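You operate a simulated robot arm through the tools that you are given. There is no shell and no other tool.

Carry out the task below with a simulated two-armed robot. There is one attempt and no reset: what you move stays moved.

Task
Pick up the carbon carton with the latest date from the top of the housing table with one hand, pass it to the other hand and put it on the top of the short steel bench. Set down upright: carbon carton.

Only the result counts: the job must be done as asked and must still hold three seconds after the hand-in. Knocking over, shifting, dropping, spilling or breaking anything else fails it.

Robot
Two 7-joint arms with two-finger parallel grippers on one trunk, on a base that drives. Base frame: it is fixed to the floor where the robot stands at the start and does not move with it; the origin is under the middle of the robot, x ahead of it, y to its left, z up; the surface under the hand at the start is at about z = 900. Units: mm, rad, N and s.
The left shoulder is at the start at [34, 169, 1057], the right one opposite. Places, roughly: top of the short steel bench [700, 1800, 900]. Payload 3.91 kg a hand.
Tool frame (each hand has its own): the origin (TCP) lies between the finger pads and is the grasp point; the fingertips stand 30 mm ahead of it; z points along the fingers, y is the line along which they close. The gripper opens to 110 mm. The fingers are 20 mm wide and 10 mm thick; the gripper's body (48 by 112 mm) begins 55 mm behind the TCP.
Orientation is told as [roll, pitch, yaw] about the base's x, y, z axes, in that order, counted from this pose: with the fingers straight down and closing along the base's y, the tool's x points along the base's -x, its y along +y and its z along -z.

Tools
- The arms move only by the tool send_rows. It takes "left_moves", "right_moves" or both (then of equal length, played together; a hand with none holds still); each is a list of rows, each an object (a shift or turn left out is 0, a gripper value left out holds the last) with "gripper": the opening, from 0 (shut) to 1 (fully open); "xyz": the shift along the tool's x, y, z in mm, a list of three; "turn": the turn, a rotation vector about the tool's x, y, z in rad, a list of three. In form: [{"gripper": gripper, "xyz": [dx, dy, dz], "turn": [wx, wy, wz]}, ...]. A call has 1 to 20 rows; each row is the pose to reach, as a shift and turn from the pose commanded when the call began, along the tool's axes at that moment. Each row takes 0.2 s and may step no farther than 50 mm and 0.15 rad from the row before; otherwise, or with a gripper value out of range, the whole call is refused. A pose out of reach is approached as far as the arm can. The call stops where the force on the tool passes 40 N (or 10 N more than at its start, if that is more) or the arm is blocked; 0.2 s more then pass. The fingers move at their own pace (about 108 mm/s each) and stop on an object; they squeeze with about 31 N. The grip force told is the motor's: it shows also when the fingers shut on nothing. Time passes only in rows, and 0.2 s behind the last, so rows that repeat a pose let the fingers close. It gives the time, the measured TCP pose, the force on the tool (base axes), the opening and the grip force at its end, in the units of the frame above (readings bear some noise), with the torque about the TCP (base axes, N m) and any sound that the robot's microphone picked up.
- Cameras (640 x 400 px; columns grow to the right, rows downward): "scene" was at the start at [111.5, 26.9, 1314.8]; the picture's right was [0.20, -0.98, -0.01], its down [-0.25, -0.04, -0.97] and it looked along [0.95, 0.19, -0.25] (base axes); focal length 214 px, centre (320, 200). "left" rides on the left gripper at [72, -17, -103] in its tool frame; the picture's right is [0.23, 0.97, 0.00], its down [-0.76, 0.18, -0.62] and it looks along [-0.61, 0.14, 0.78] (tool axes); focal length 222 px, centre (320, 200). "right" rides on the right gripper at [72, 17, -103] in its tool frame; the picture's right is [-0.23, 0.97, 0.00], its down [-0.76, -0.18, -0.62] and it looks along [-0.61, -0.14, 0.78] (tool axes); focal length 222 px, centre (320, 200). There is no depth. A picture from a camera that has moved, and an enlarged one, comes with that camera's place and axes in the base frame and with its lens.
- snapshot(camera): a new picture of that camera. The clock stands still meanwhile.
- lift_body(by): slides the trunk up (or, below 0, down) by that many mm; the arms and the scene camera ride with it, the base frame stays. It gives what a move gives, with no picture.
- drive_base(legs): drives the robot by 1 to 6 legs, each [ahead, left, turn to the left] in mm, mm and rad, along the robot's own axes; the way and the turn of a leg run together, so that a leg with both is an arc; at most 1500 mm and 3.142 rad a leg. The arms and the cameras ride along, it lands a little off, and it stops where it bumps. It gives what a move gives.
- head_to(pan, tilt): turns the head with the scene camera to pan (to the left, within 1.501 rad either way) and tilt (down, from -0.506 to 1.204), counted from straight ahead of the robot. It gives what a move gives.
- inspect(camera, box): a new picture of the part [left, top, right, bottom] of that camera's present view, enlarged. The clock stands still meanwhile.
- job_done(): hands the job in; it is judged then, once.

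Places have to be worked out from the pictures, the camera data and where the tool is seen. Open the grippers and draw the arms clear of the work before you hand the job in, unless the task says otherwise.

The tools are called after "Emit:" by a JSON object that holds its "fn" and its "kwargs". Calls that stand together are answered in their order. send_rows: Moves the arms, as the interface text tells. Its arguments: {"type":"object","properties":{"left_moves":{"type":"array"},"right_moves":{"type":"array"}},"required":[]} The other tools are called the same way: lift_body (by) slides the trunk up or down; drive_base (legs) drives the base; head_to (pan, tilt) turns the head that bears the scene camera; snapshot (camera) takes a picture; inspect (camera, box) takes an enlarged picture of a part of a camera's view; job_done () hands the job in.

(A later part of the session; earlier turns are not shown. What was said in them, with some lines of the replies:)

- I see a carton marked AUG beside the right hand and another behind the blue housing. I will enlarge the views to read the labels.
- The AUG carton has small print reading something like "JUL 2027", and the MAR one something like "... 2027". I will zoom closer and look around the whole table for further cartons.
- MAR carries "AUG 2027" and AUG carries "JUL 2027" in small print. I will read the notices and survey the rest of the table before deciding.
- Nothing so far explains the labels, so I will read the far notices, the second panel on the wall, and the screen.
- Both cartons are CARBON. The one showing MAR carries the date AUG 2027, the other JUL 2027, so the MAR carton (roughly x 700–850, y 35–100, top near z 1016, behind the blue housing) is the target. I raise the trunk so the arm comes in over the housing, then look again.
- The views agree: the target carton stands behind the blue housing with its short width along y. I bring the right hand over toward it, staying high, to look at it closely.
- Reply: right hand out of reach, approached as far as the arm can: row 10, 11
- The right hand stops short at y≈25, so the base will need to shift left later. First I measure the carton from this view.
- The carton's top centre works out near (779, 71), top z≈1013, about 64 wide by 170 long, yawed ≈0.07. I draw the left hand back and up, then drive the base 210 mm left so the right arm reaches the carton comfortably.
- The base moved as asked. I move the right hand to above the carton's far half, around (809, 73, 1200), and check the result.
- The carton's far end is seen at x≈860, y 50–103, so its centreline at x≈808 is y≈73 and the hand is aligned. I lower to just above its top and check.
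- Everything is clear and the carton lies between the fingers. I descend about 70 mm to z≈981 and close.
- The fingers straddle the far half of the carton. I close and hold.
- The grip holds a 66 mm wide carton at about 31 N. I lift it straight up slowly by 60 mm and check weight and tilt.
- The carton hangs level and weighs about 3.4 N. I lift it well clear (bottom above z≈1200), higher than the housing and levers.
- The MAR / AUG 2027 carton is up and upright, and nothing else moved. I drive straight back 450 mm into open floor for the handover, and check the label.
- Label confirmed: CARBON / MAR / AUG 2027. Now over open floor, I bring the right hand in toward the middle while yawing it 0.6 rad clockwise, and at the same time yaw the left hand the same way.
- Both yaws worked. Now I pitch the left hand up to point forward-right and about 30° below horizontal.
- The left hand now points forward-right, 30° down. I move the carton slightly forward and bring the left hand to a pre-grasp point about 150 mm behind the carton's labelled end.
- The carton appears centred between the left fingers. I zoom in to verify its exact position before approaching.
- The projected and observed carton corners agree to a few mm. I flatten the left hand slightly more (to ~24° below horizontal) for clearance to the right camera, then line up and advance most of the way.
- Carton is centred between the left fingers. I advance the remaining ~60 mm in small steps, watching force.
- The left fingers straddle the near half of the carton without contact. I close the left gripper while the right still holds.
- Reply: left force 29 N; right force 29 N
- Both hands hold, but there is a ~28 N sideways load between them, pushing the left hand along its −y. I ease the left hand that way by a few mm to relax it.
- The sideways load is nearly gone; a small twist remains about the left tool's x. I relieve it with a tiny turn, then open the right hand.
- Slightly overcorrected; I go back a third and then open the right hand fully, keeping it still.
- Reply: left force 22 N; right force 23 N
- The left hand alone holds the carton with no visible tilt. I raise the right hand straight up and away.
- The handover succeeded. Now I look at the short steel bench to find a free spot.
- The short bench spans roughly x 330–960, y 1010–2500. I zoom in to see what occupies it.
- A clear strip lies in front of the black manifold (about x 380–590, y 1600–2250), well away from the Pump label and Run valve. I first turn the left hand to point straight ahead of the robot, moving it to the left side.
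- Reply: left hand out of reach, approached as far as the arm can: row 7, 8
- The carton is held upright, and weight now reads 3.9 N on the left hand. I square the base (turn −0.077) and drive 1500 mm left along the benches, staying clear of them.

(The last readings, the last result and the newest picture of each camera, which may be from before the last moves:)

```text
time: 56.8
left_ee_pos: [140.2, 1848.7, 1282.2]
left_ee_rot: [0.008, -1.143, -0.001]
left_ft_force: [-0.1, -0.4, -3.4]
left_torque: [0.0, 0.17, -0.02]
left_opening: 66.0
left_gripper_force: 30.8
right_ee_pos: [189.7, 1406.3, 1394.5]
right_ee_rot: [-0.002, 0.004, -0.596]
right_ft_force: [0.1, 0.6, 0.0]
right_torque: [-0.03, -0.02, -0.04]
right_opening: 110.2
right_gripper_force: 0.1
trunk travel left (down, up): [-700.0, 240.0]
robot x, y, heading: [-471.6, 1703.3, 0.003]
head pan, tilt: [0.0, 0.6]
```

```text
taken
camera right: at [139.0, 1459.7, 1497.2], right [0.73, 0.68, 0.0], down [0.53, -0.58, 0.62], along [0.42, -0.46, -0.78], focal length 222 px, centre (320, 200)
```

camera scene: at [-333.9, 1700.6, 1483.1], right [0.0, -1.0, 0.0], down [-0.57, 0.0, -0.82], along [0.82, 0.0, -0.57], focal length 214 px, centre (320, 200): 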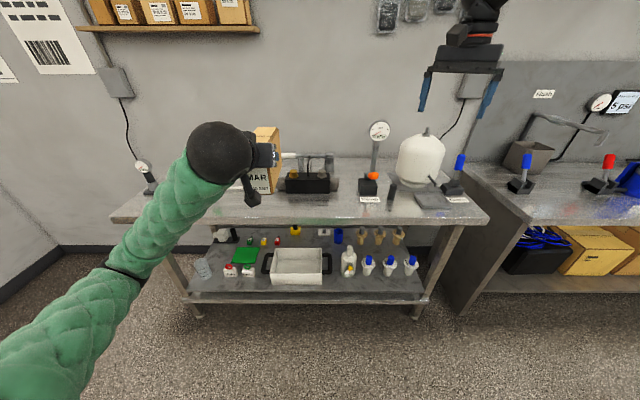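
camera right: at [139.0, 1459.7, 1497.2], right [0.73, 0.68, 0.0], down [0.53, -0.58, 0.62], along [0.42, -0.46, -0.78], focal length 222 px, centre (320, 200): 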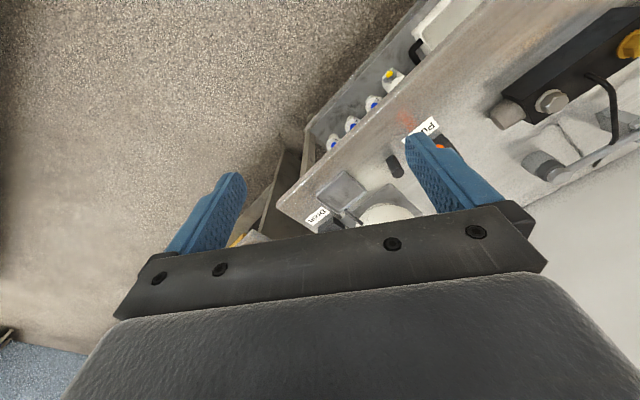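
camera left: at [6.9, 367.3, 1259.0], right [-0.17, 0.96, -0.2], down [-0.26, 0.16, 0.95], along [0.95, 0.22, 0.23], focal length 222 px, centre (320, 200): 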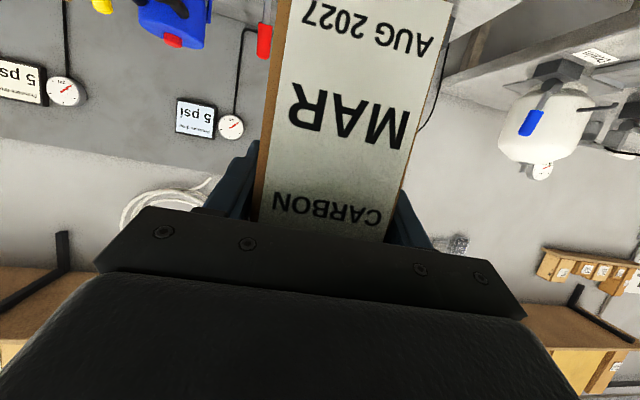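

Squared up in front of the bench. I zoom in on the free strip to measure it.

Emit:
{"fn": "inspect", "kwargs": {"camera": "scene", "box": [100, 130, 340, 260]}}

Emit:
{"fn": "inspect", "kwargs": {"camera": "scene", "box": [240, 110, 480, 260]}}

Emit:
{"fn": "snapshot", "kwargs": {"camera": "left"}}

```text
2.67 times, centred on (220, 195) of scene
camera zoom: at [-333.9, 1700.6, 1483.1], right [0.0, -1.0, 0.0], down [-0.57, 0.0, -0.82], along [0.82, 0.0, -0.57], focal length 572 px, centre (587, 213)
```

zoom: 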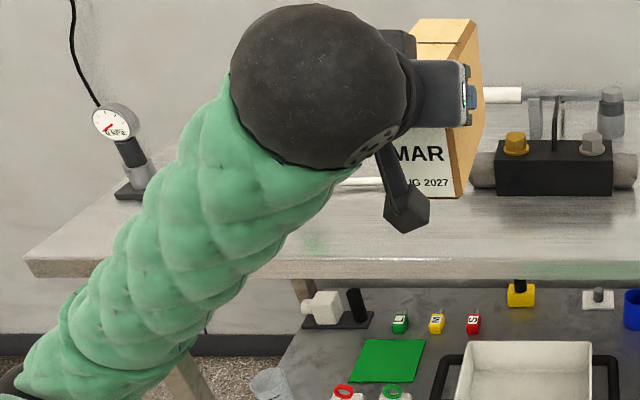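

```text
2.67 times, centred on (360, 185) of scene
camera zoom: at [-333.9, 1700.6, 1483.1], right [0.0, -1.0, 0.0], down [-0.57, 0.0, -0.82], along [0.82, 0.0, -0.57], focal length 572 px, centre (213, 240)
```

zoom: 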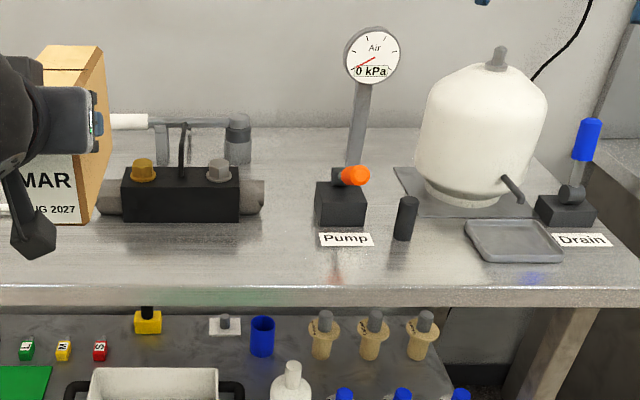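

```text
taken
camera left: at [15.2, 1831.9, 1259.0], right [-0.1, 0.97, -0.2], down [-0.25, 0.17, 0.95], along [0.96, 0.14, 0.23], focal length 222 px, centre (320, 200)
```

left: 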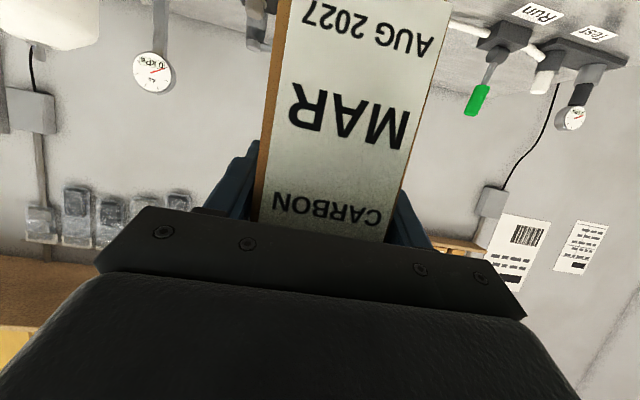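

The strip between the bench front edge (x≈380) and the manifold/pipe (x≈567–600) is about 187 mm deep, and carton placement at y≈1988 (just left of the manifold) fits with its 172 mm length along x. I drive 185 ahead and 140 left at this height.

Emit:
{"fn": "drive_base", "kwargs": {"legs": [[0, 140, 0], [185, 0, 0]]}}

Emit:
{"fn": "snapshot", "kwargs": {"camera": "scene"}}

Emit:
{"fn": "inspect", "kwargs": {"camera": "scene", "box": [140, 100, 380, 250]}}

```text
time: 59.2
left_ee_pos: [322.9, 1991.0, 1284.4]
left_ee_rot: [0.006, -1.144, -0.002]
left_ft_force: [-0.1, -0.7, -3.2]
left_torque: [0.01, 0.22, -0.02]
left_opening: 65.7
left_gripper_force: 31.5
right_ee_pos: [372.8, 1549.0, 1394.1]
right_ee_rot: [-0.002, 0.003, -0.596]
right_ft_force: [0.3, 0.0, 0.1]
right_torque: [-0.03, 0.02, 0.03]
right_opening: 109.9
right_gripper_force: 0.0
trunk travel left (down, up): [-700.0, 240.0]
robot x, y, heading: [-291.2, 1841.3, 0.007]
head pan, tilt: [0.0, 0.6]
```

```text
taken
camera scene: at [-149.5, 1842.7, 1483.1], right [0.0, -1.0, 0.0], down [-0.57, 0.0, -0.82], along [0.82, 0.0, -0.57], focal length 214 px, centre (320, 200)
```

scene: 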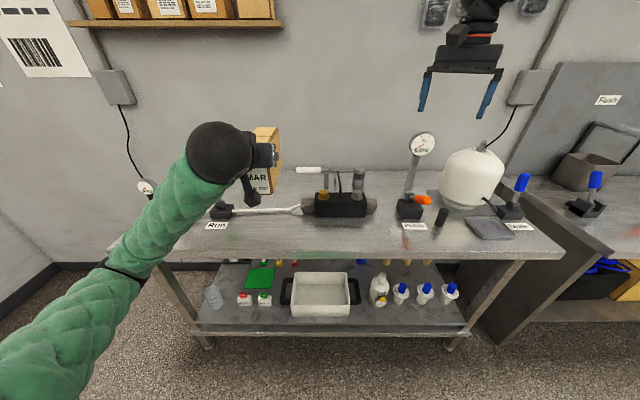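

```text
2.67 times, centred on (260, 175) of scene
camera zoom: at [-149.5, 1842.7, 1483.1], right [0.0, -1.0, 0.0], down [-0.57, 0.0, -0.82], along [0.82, 0.0, -0.57], focal length 572 px, centre (480, 267)
```

zoom: 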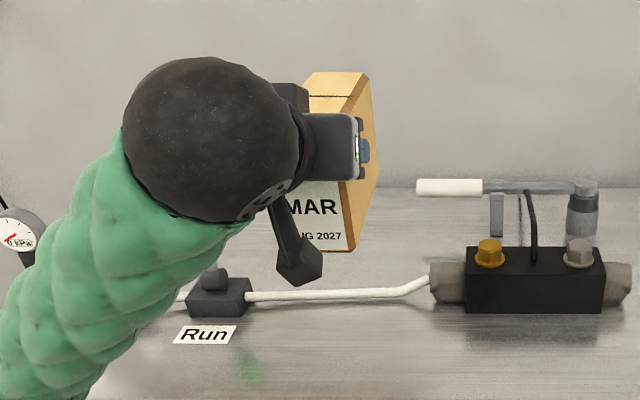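

The pipe to the Run valve lies at x≈575–590. I measure the bench front edge in this view too.

Emit:
{"fn": "inspect", "kwargs": {"camera": "scene", "box": [200, 190, 340, 280]}}

```text
4.44 times, centred on (270, 235) of scene
camera zoom: at [-149.5, 1842.7, 1483.1], right [0.0, -1.0, 0.0], down [-0.57, 0.0, -0.82], along [0.82, 0.0, -0.57], focal length 953 px, centre (542, 44)
```

zoom: 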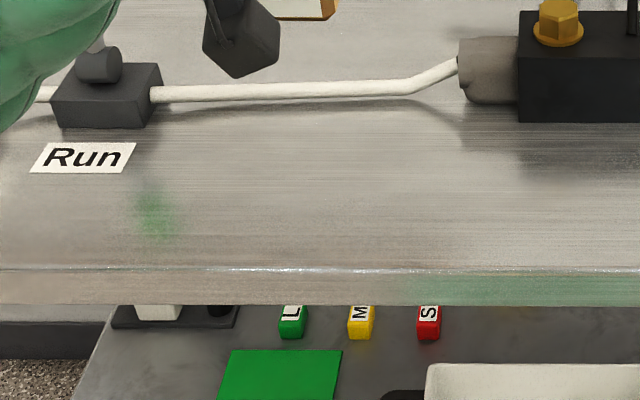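

Bench edge x≈376, pipe front ≥572 at this y. I extend the arm forward to put the carton between x≈384 and 557.

Emit:
{"fn": "send_rows", "kwargs": {"left_moves": [{"xyz": [-13.6, -1, 29.9]}, {"xyz": [-27.2, -2, 59.7]}, {"xyz": [-40.8, -3, 89.6]}, {"xyz": [-40.8, -3, 89.6]}]}}

Emit:
{"fn": "snapshot", "kwargs": {"camera": "scene"}}

```text
time: 60.2
left_ee_pos: [421.6, 1989.2, 1283.2]
left_ee_rot: [0.005, -1.144, -0.002]
left_ft_force: [-0.2, 0.2, -3.9]
left_torque: [-0.01, 0.2, -0.04]
left_opening: 65.7
left_gripper_force: 31.3
right_ee_pos: [371.7, 1548.4, 1395.2]
right_ee_rot: [0.0, 0.004, -0.594]
right_ft_force: [0.8, -0.2, 0.6]
right_torque: [-0.01, 0.01, -0.01]
right_opening: 110.0
right_gripper_force: 0.0
trunk travel left (down, up): [-700.0, 240.0]
robot x, y, heading: [-290.3, 1843.8, 0.003]
head pan, tilt: [0.0, 0.6]
```

```text
taken
camera scene: at [-151.1, 1842.8, 1483.2], right [0.0, -1.0, 0.0], down [-0.57, 0.0, -0.82], along [0.82, 0.0, -0.57], focal length 214 px, centre (320, 200)
```

scene: 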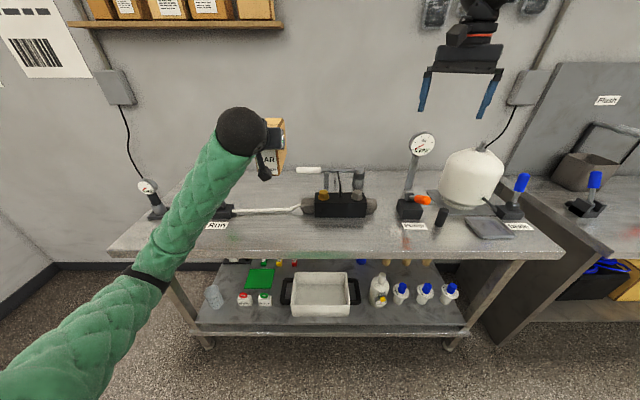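

I lower by 250 mm in steps to hover just above the bench, then check.

Emit:
{"fn": "send_rows", "kwargs": {"left_moves": [{"xyz": [36.4, 0, 16.6]}, {"xyz": [72.8, 0, 33.1]}, {"xyz": [109.2, 0, 49.7]}, {"xyz": [145.6, 0, 66.2]}, {"xyz": [182, 0, 82.8]}, {"xyz": [209, 0, 95]}, {"xyz": [227.5, 0, 103.5]}, {"xyz": [227.5, 0, 103.5]}]}}

Emit:
{"fn": "snapshot", "kwargs": {"camera": "scene"}}

Emit:
{"fn": "inspect", "kwargs": {"camera": "scene", "box": [180, 140, 360, 270]}}

Emit:
{"fn": "snapshot", "kwargs": {"camera": "left"}}

Emit:
{"fn": "snapshot", "kwargs": {"camera": "right"}}

```text
time: 62.0
left_ee_pos: [421.1, 1987.8, 1031.2]
left_ee_rot: [0.007, -1.146, -0.001]
left_ft_force: [0.2, -0.5, -3.5]
left_torque: [0.02, 0.14, 0.0]
left_opening: 66.1
left_gripper_force: 30.7
right_ee_pos: [373.6, 1549.9, 1393.7]
right_ee_rot: [-0.002, 0.002, -0.593]
right_ft_force: [0.4, 0.7, -0.9]
right_torque: [0.01, -0.01, 0.0]
right_opening: 110.2
right_gripper_force: 0.1
trunk travel left (down, up): [-700.0, 240.0]
robot x, y, heading: [-289.2, 1842.8, 0.002]
head pan, tilt: [0.0, 0.6]
```

```text
taken
camera scene: at [-150.2, 1842.6, 1483.1], right [0.0, -1.0, 0.0], down [-0.57, 0.0, -0.82], along [0.82, 0.0, -0.57], focal length 214 px, centre (320, 200)
```

scene: 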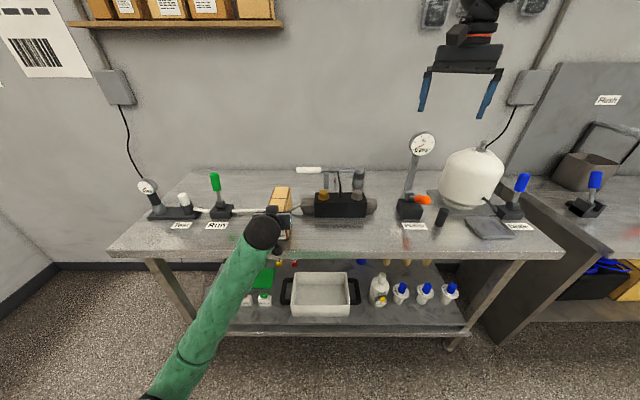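

```text
3.08 times, centred on (270, 205) of scene
camera zoom: at [-150.2, 1842.6, 1483.1], right [0.0, -1.0, 0.0], down [-0.57, 0.0, -0.82], along [0.82, 0.0, -0.57], focal length 660 px, centre (474, 185)
```

zoom: 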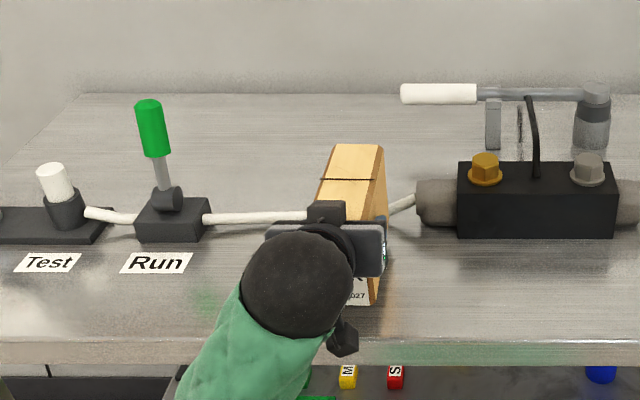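

```text
taken
camera left: at [297.3, 1971.8, 1008.6], right [-0.1, 0.97, -0.2], down [-0.25, 0.17, 0.95], along [0.96, 0.14, 0.23], focal length 222 px, centre (320, 200)
```

left: 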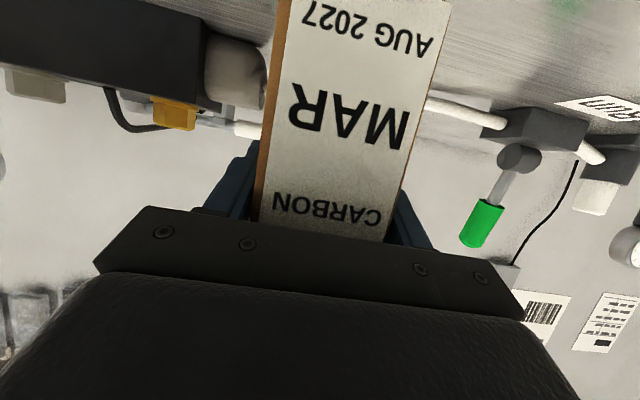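

```text
taken
camera right: at [322.8, 1602.0, 1497.1], right [0.73, 0.68, 0.0], down [0.53, -0.57, 0.62], along [0.42, -0.46, -0.78], focal length 222 px, centre (320, 200)
```

right: 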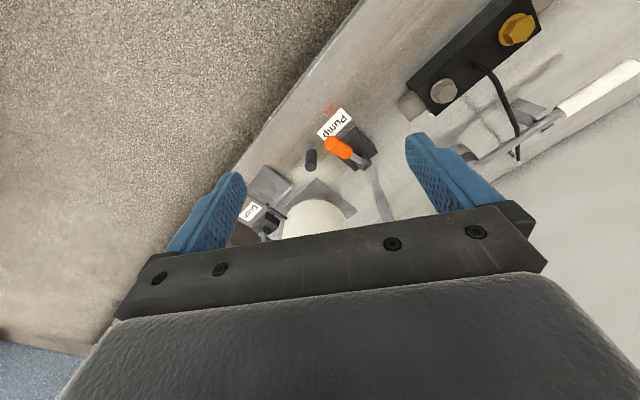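

Hovering about 45 mm above the bench, with the carton spanning x≈385–555. I yaw the right hand in free air so its camera can check the gap between the carton and the pipe from the side.

Emit:
{"fn": "send_rows", "kwargs": {"right_moves": [{"turn": [0, 0, -0.14]}, {"turn": [0, 0, -0.28]}, {"turn": [0, 0, -0.42]}, {"turn": [0, 0, -0.56]}, {"turn": [0, 0, -0.7]}, {"turn": [0, 0, -0.84]}, {"turn": [0, 0, -0.98]}, {"turn": [0, 0, -1.12]}, {"turn": [0, 0, -1.26]}, {"turn": [0, 0, -1.4]}, {"turn": [0, 0, -1.4]}]}}

Emit:
{"fn": "snapshot", "kwargs": {"camera": "right"}}

```text
time: 64.5
left_ee_pos: [421.5, 1988.3, 1032.6]
left_ee_rot: [0.007, -1.145, -0.001]
left_ft_force: [0.1, -0.2, -3.0]
left_torque: [0.0, 0.19, 0.01]
left_opening: 65.7
left_gripper_force: 31.6
right_ee_pos: [373.6, 1547.7, 1394.5]
right_ee_rot: [0.003, 0.003, 0.807]
right_ft_force: [-0.8, -0.1, 0.1]
right_torque: [0.0, 0.01, 0.04]
right_opening: 110.1
right_gripper_force: 0.1
trunk travel left (down, up): [-700.0, 240.0]
robot x, y, heading: [-289.0, 1841.4, 0.005]
head pan, tilt: [0.0, 0.6]
```

```text
taken
camera right: at [310.9, 1506.8, 1497.3], right [-0.55, 0.84, 0.0], down [0.66, 0.43, 0.62], along [0.52, 0.34, -0.78], focal length 222 px, centre (320, 200)
```

right: 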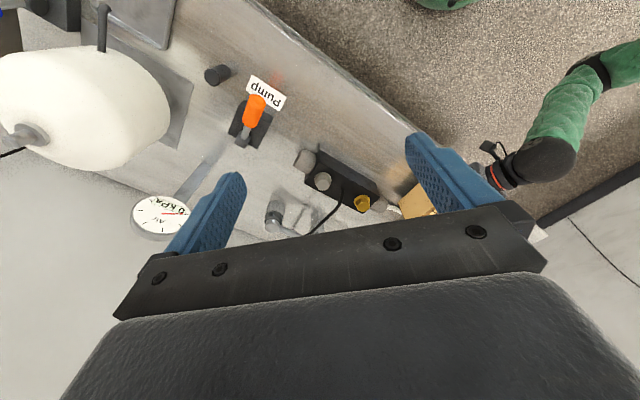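

The carton is hidden behind a finger; I yaw 0.3 further.

Emit:
{"fn": "send_rows", "kwargs": {"right_moves": [{"turn": [0, 0, -0.14]}, {"turn": [0, 0, -0.28]}, {"turn": [0, 0, -0.4]}, {"turn": [0, 0, -0.4]}]}}

Emit:
{"fn": "inspect", "kwargs": {"camera": "right", "box": [230, 80, 450, 230]}}

```text
time: 65.5
left_ee_pos: [420.4, 1987.9, 1033.0]
left_ee_rot: [0.008, -1.143, -0.001]
left_ft_force: [-0.7, 0.3, -3.8]
left_torque: [0.01, 0.16, -0.01]
left_opening: 65.6
left_gripper_force: 31.5
right_ee_pos: [372.3, 1548.0, 1395.1]
right_ee_rot: [0.003, 0.003, 1.206]
right_ft_force: [1.4, 0.1, -0.4]
right_torque: [0.0, -0.01, 0.0]
right_opening: 110.0
right_gripper_force: 0.0
trunk travel left (down, up): [-700.0, 240.0]
robot x, y, heading: [-293.1, 1842.7, -0.001]
head pan, tilt: [0.0, 0.6]
```

```text
2.67 times, centred on (340, 155) of right
camera zoom: at [331.7, 1485.8, 1497.3], right [-0.83, 0.56, 0.0], down [0.44, 0.65, 0.62], along [0.35, 0.52, -0.78], focal length 592 px, centre (267, 320)
```

zoom: 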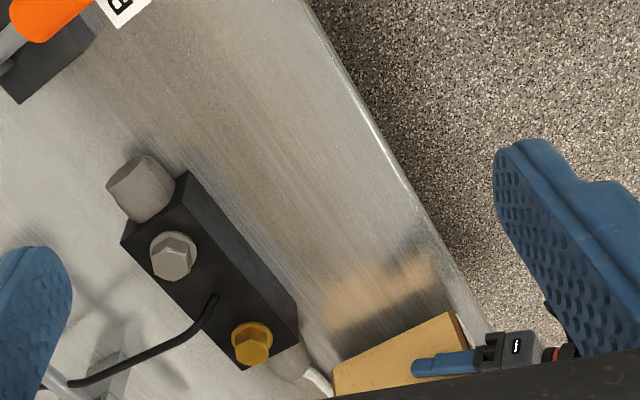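

From the side, the pipe is at x≈587 and the edge at 361–376, so the carton (384–557) fits with margin on both sides. I descend 34 mm more, nudging 3 mm forward.

Emit:
{"fn": "send_rows", "kwargs": {"left_moves": [{"xyz": [9, 0, 7]}, {"xyz": [18, 0, 11]}, {"xyz": [29.7, 0, 16.8]}, {"xyz": [29.7, 0, 16.8]}]}}

Emit:
{"fn": "inspect", "kwargs": {"camera": "scene", "box": [230, 170, 330, 270]}}

Emit:
{"fn": "inspect", "kwargs": {"camera": "right", "box": [320, 130, 450, 220]}}

```text
time: 66.5
left_ee_pos: [422.8, 1988.5, 1001.7]
left_ee_rot: [0.005, -1.15, 0.0]
left_ft_force: [2.2, 2.9, 35.5]
left_torque: [-0.14, -0.26, -0.05]
left_opening: 65.2
left_gripper_force: 31.3
right_ee_pos: [369.8, 1549.3, 1396.1]
right_ee_rot: [0.0, 0.001, 1.203]
right_ft_force: [-0.3, 1.1, 0.2]
right_torque: [-0.01, -0.04, 0.03]
right_opening: 109.8
right_gripper_force: 0.1
trunk travel left (down, up): [-700.0, 240.0]
robot x, y, heading: [-288.4, 1843.3, 0.002]
head pan, tilt: [0.0, 0.6]
```

```text
4.00 times, centred on (280, 220) of scene
camera zoom: at [-153.3, 1842.5, 1483.8], right [0.0, -1.0, 0.0], down [-0.56, 0.0, -0.83], along [0.83, 0.0, -0.56], focal length 858 px, centre (480, 120)
```

zoom: 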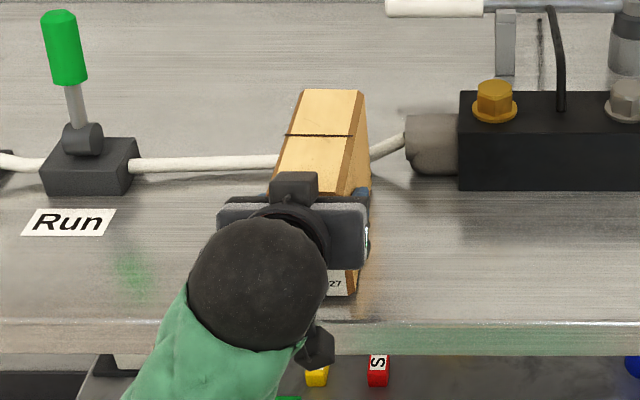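

```text
4.44 times, centred on (385, 175) of right
camera zoom: at [328.7, 1486.0, 1499.1], right [-0.83, 0.56, 0.0], down [0.44, 0.65, 0.62], along [0.35, 0.52, -0.78], focal length 987 px, centre (31, 311)
```

zoom: 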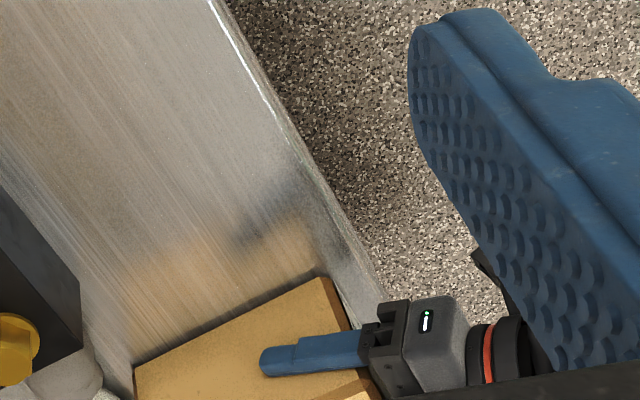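

The force rose to 35 N at TCP z≈1002, so the carton bottom has met the bench (top near z≈915, which also reconciles the edge estimates at x≈361). I ease up about 2 mm to take off the pressure.

Emit:
{"fn": "send_rows", "kwargs": {"left_moves": [{"xyz": [-1.8, 0, -0.8]}, {"xyz": [-1.8, 0, -0.8]}]}}

Emit:
{"fn": "inspect", "kwargs": {"camera": "right", "box": [320, 130, 450, 220]}}

Emit:
{"fn": "snapshot", "kwargs": {"camera": "left"}}

```text
time: 67.0
left_ee_pos: [422.7, 1988.6, 1001.6]
left_ee_rot: [0.006, -1.143, -0.002]
left_ft_force: [-4.3, 4.3, 26.6]
left_torque: [-0.34, -0.39, 0.1]
left_opening: 65.7
left_gripper_force: 31.3
right_ee_pos: [370.6, 1549.3, 1396.2]
right_ee_rot: [0.001, -0.002, 1.205]
right_ft_force: [0.3, 0.3, -0.6]
right_torque: [-0.02, 0.0, 0.03]
right_opening: 110.1
right_gripper_force: 0.0
trunk travel left (down, up): [-700.0, 240.0]
robot x, y, heading: [-290.3, 1840.4, 0.006]
head pan, tilt: [0.0, 0.6]
```

```text
4.44 times, centred on (385, 175) of right
camera zoom: at [328.7, 1485.9, 1498.6], right [-0.83, 0.56, 0.0], down [0.44, 0.65, 0.62], along [0.35, 0.52, -0.78], focal length 987 px, centre (31, 311)
```

zoom: 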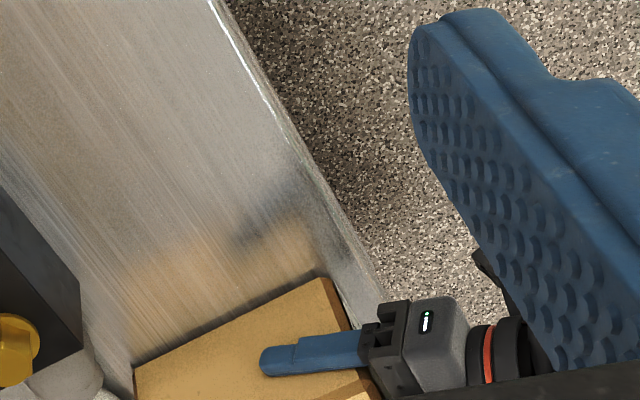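

```text
taken
camera left: at [298.2, 1972.3, 977.9], right [-0.1, 0.97, -0.2], down [-0.25, 0.17, 0.95], along [0.96, 0.15, 0.23], focal length 222 px, centre (320, 200)
```

left: 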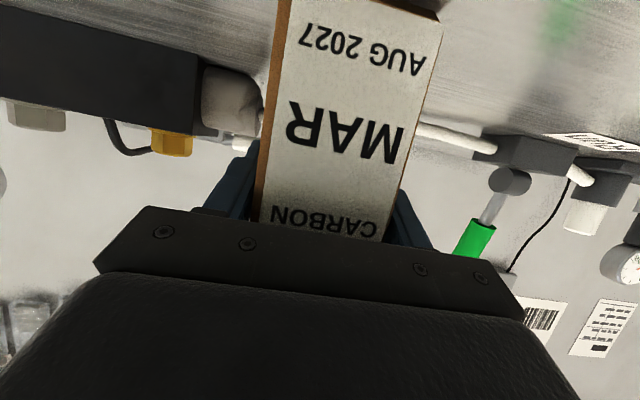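

The left view shows the carton slid a few mm up in the grip as it touched down. Before releasing I want a good side view of how it sits, so I move the right hand (high, in free air) 150 mm closer.

Emit:
{"fn": "send_rows", "kwargs": {"right_moves": [{"xyz": [-35, 13.4, 0]}, {"xyz": [-70, 26.8, 0]}, {"xyz": [-105, 40.2, 0]}, {"xyz": [-140, 53.6, 0]}, {"xyz": [-140, 53.6, 0]}]}}

Emit:
{"fn": "snapshot", "kwargs": {"camera": "right"}}

Emit:
{"fn": "inspect", "kwargs": {"camera": "right", "box": [250, 60, 430, 200]}}

```text
time: 68.2
left_ee_pos: [423.6, 1987.6, 1001.3]
left_ee_rot: [0.005, -1.145, -0.003]
left_ft_force: [-4.9, -1.2, 19.3]
left_torque: [-0.77, -0.41, 0.42]
left_opening: 65.8
left_gripper_force: 31.1
right_ee_pos: [370.9, 1699.3, 1395.9]
right_ee_rot: [0.003, 0.0, 1.206]
right_ft_force: [-0.1, 0.3, -0.4]
right_torque: [0.03, -0.02, -0.02]
right_opening: 110.2
right_gripper_force: 0.0
trunk travel left (down, up): [-700.0, 240.0]
robot x, y, heading: [-289.1, 1841.2, 0.007]
head pan, tilt: [0.0, 0.6]
```

```text
taken
camera right: at [329.1, 1635.9, 1498.1], right [-0.83, 0.56, 0.0], down [0.44, 0.65, 0.62], along [0.35, 0.52, -0.78], focal length 222 px, centre (320, 200)
```

right: 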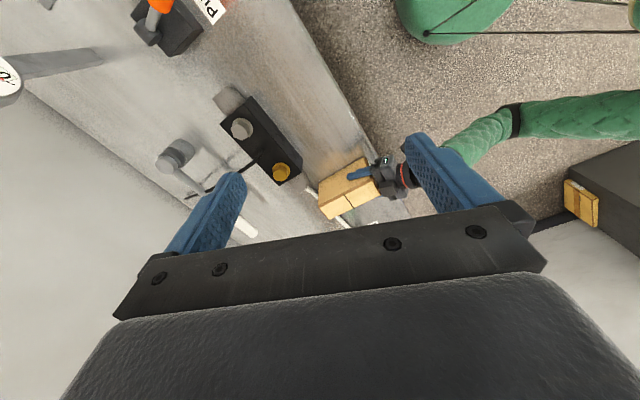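

```text
2.86 times, centred on (340, 130) of right
camera zoom: at [329.1, 1635.9, 1498.1], right [-0.83, 0.56, 0.0], down [0.44, 0.65, 0.62], along [0.35, 0.52, -0.78], focal length 635 px, centre (263, 400)
```

zoom: 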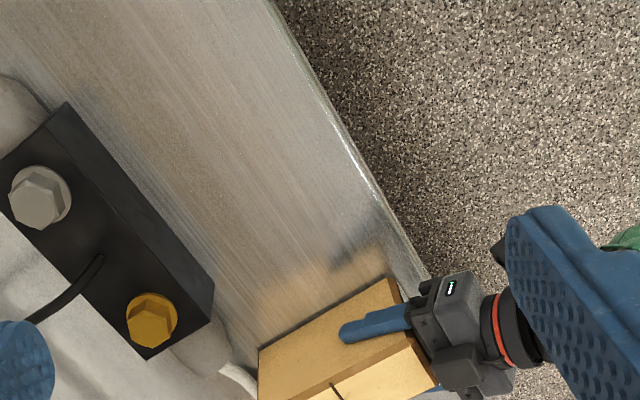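

The bottom edge of the carton runs straight on the bench from x≈390 to 555, clear of the pipe and edge. I check its top edge for tilt.

Emit:
{"fn": "inspect", "kwargs": {"camera": "right", "box": [300, 140, 420, 225]}}

Emit:
{"fn": "inspect", "kwargs": {"camera": "scene", "box": [250, 180, 310, 260]}}

```text
4.71 times, centred on (360, 182) of right
camera zoom: at [329.1, 1635.9, 1498.1], right [-0.83, 0.56, 0.0], down [0.44, 0.65, 0.62], along [0.35, 0.52, -0.78], focal length 1045 px, centre (132, 282)
```

zoom: 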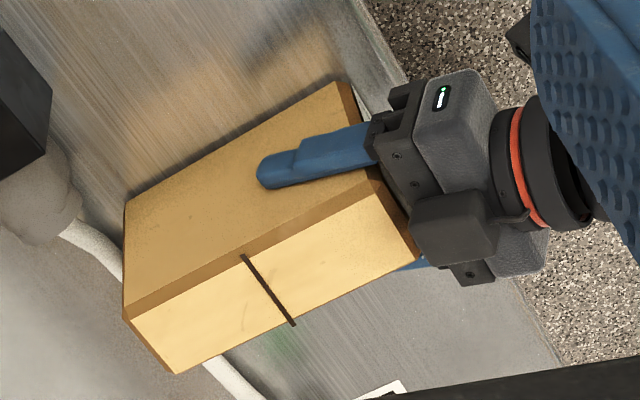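

```text
5.00 times, centred on (280, 220) of scene
camera zoom: at [-152.7, 1841.7, 1483.3], right [0.0, -1.0, 0.0], down [-0.56, 0.0, -0.83], along [0.83, 0.0, -0.56], focal length 1072 px, centre (520, 100)
```

zoom: 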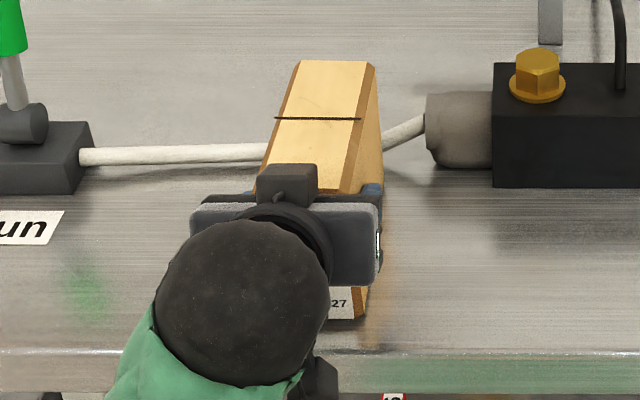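

The projected corners match a carton sitting flat and upright on the bench. I ease off another 1.5 mm, then open the left gripper.

Emit:
{"fn": "send_rows", "kwargs": {"left_moves": [{"xyz": [-1.4, 0, -0.6]}, {"xyz": [-1.4, 0, -0.6]}]}}

```text
time: 68.8
left_ee_pos: [423.7, 1987.8, 1002.0]
left_ee_rot: [0.007, -1.144, -0.002]
left_ft_force: [-3.1, -2.4, 5.4]
left_torque: [-0.42, -0.69, -0.4]
left_opening: 65.9
left_gripper_force: 30.9
right_ee_pos: [372.5, 1698.5, 1394.5]
right_ee_rot: [0.003, -0.001, 1.203]
right_ft_force: [0.3, -1.0, -0.1]
right_torque: [0.01, -0.03, 0.0]
right_opening: 110.1
right_gripper_force: 0.0
trunk travel left (down, up): [-700.0, 240.0]
robot x, y, heading: [-287.7, 1840.8, 0.004]
head pan, tilt: [0.0, 0.6]
```

Only about 5 N remains. I open the left gripper while holding position.

Emit:
{"fn": "send_rows", "kwargs": {"left_moves": [{"gripper": 0.65}, {"gripper": 0.75}, {"gripper": 0.9}, {"gripper": 1}, {"gripper": 1}, {"gripper": 1}]}}

Emit:
{"fn": "inspect", "kwargs": {"camera": "right", "box": [300, 140, 420, 225]}}

Emit:
{"fn": "snapshot", "kwargs": {"camera": "left"}}

```text
time: 70.2
left_ee_pos: [424.4, 1987.6, 1002.3]
left_ee_rot: [0.007, -1.142, -0.001]
left_ft_force: [0.1, -0.7, -0.7]
left_torque: [-0.02, 0.0, -0.02]
left_opening: 109.8
left_gripper_force: 0.1
right_ee_pos: [373.4, 1699.2, 1395.9]
right_ee_rot: [0.005, -0.002, 1.204]
right_ft_force: [-0.3, -0.1, 0.5]
right_torque: [0.0, -0.01, 0.01]
right_opening: 110.2
right_gripper_force: 0.1
trunk travel left (down, up): [-700.0, 240.0]
robot x, y, heading: [-291.7, 1838.1, 0.006]
head pan, tilt: [0.0, 0.6]
```

```text
4.71 times, centred on (360, 182) of right
camera zoom: at [331.1, 1636.5, 1497.3], right [-0.83, 0.56, 0.0], down [0.44, 0.65, 0.62], along [0.35, 0.52, -0.78], focal length 1045 px, centre (132, 282)
```

zoom: 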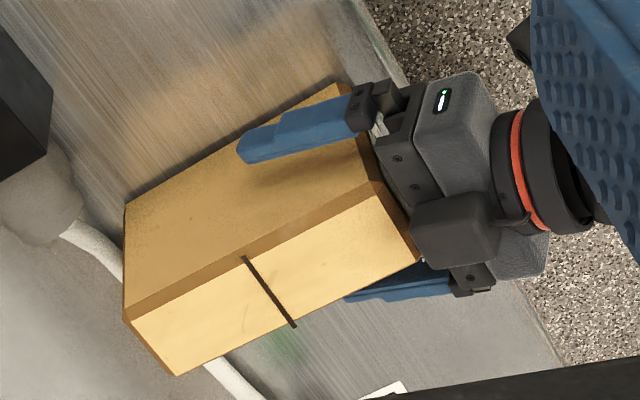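

```text
taken
camera left: at [300.0, 1972.2, 978.6], right [-0.1, 0.97, -0.2], down [-0.25, 0.17, 0.95], along [0.96, 0.14, 0.23], focal length 222 px, centre (320, 200)
```

left: 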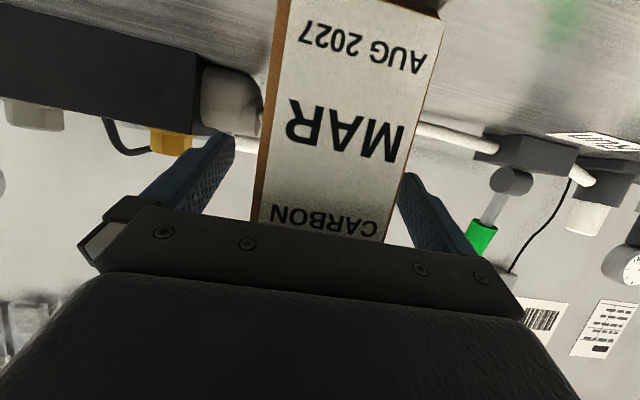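

The carton stands steady after release. I withdraw the left hand back along its fingers, then back the base away.

Emit:
{"fn": "send_rows", "kwargs": {"left_moves": [{"xyz": [0, 0, -20]}, {"xyz": [0, 0, -45]}, {"xyz": [0, 0, -70]}, {"xyz": [0, 0, -95]}, {"xyz": [0, 0, -95]}]}}

Emit:
{"fn": "drive_base", "kwargs": {"legs": [[-250, 0, 0]]}}

Emit:
{"fn": "snapshot", "kwargs": {"camera": "scene"}}

Emit:
{"fn": "inspect", "kwargs": {"camera": "scene", "box": [180, 100, 380, 240]}}

Emit:
{"fn": "snapshot", "kwargs": {"camera": "left"}}

```text
time: 71.5
left_ee_pos: [338.7, 1988.6, 1041.4]
left_ee_rot: [0.008, -1.142, -0.001]
left_ft_force: [0.1, -0.4, -0.8]
left_torque: [-0.02, -0.04, 0.0]
left_opening: 109.7
left_gripper_force: 0.1
right_ee_pos: [373.5, 1698.9, 1393.6]
right_ee_rot: [0.004, 0.003, 1.204]
right_ft_force: [0.3, 0.6, 0.2]
right_torque: [-0.01, -0.01, -0.01]
right_opening: 110.0
right_gripper_force: 0.0
trunk travel left (down, up): [-700.0, 240.0]
robot x, y, heading: [-289.9, 1842.2, 0.0]
head pan, tilt: [0.0, 0.6]
```

```text
time: 73.3
left_ee_pos: [89.0, 1985.5, 1041.5]
left_ee_rot: [0.008, -1.144, -0.004]
left_ft_force: [0.1, 1.0, 0.2]
left_torque: [-0.02, 0.03, 0.0]
left_opening: 110.1
left_gripper_force: 0.1
right_ee_pos: [121.9, 1697.4, 1393.6]
right_ee_rot: [0.003, 0.0, 1.204]
right_ft_force: [-0.4, -0.1, -0.5]
right_torque: [0.01, -0.03, -0.01]
right_opening: 110.1
right_gripper_force: 0.0
trunk travel left (down, up): [-700.0, 240.0]
robot x, y, heading: [-537.5, 1844.5, -0.002]
head pan, tilt: [0.0, 0.6]
```

```text
taken
camera scene: at [-400.3, 1841.5, 1483.1], right [0.0, -1.0, 0.0], down [-0.56, 0.0, -0.83], along [0.83, 0.0, -0.56], focal length 214 px, centre (320, 200)
```

scene: 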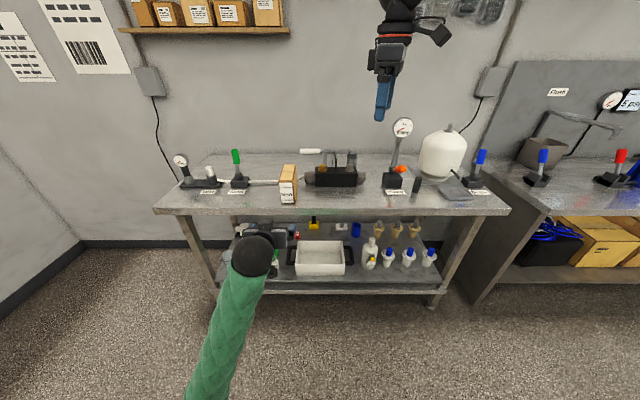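

```text
2.86 times, centred on (280, 170) of scene
camera zoom: at [-400.3, 1841.5, 1483.1], right [0.0, -1.0, 0.0], down [-0.56, 0.0, -0.83], along [0.83, 0.0, -0.56], focal length 613 px, centre (434, 286)
```

zoom: 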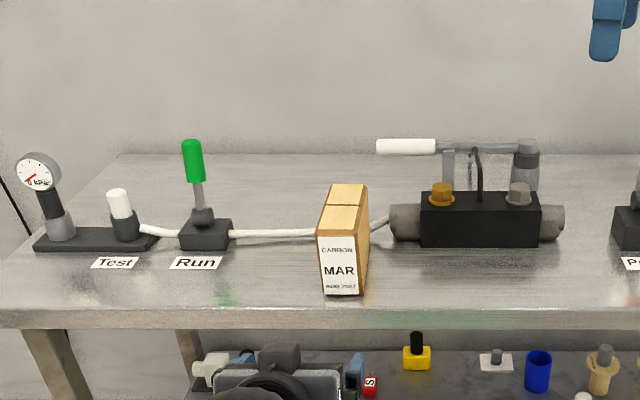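

```text
taken
camera left: at [-35.3, 1970.2, 1018.6], right [-0.1, 0.97, -0.2], down [-0.25, 0.17, 0.95], along [0.96, 0.14, 0.23], focal length 222 px, centre (320, 200)
```

left: 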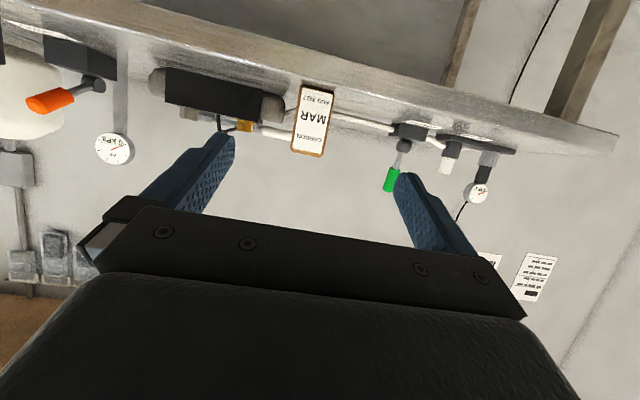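

The carton stands upright on the short bench, clear of the pipe and manifold, with everything else in place. Both grippers are open and drawn back, so I hand the job in.

Emit:
{"fn": "job_done", "kwargs": {}}

```text
The job is handed in.
```

The job is handed in. The carbon carton with the latest date is standing upright on the short steel bench, just left of the black manifold.

- **Which carton:** Both cartons on the housing table are labelled CARBON. One reads "MAR / AUG 2027", the other "AUG / JUL 2027". I took the small print with the year as the date and moved the AUG 2027 carton (the one with the large "MAR"). No sign I could read in the room explains what the large month means.
- **Handover:** The right hand picked it up. The left hand took it in mid-air over open floor and placed it.
- **Placement:** It slid a few mm up in the left grip as it touched down. The side view then showed it flat on the bench, about 25 mm in from the front edge and about 20–30 mm from the pipe. It stayed put when the gripper opened and while I backed away.
- **Surroundings:** I saw nothing else moved or touched on either bench. Both grippers are open and drawn clear.

The hand-in was accepted, but no pass or fail result came back.
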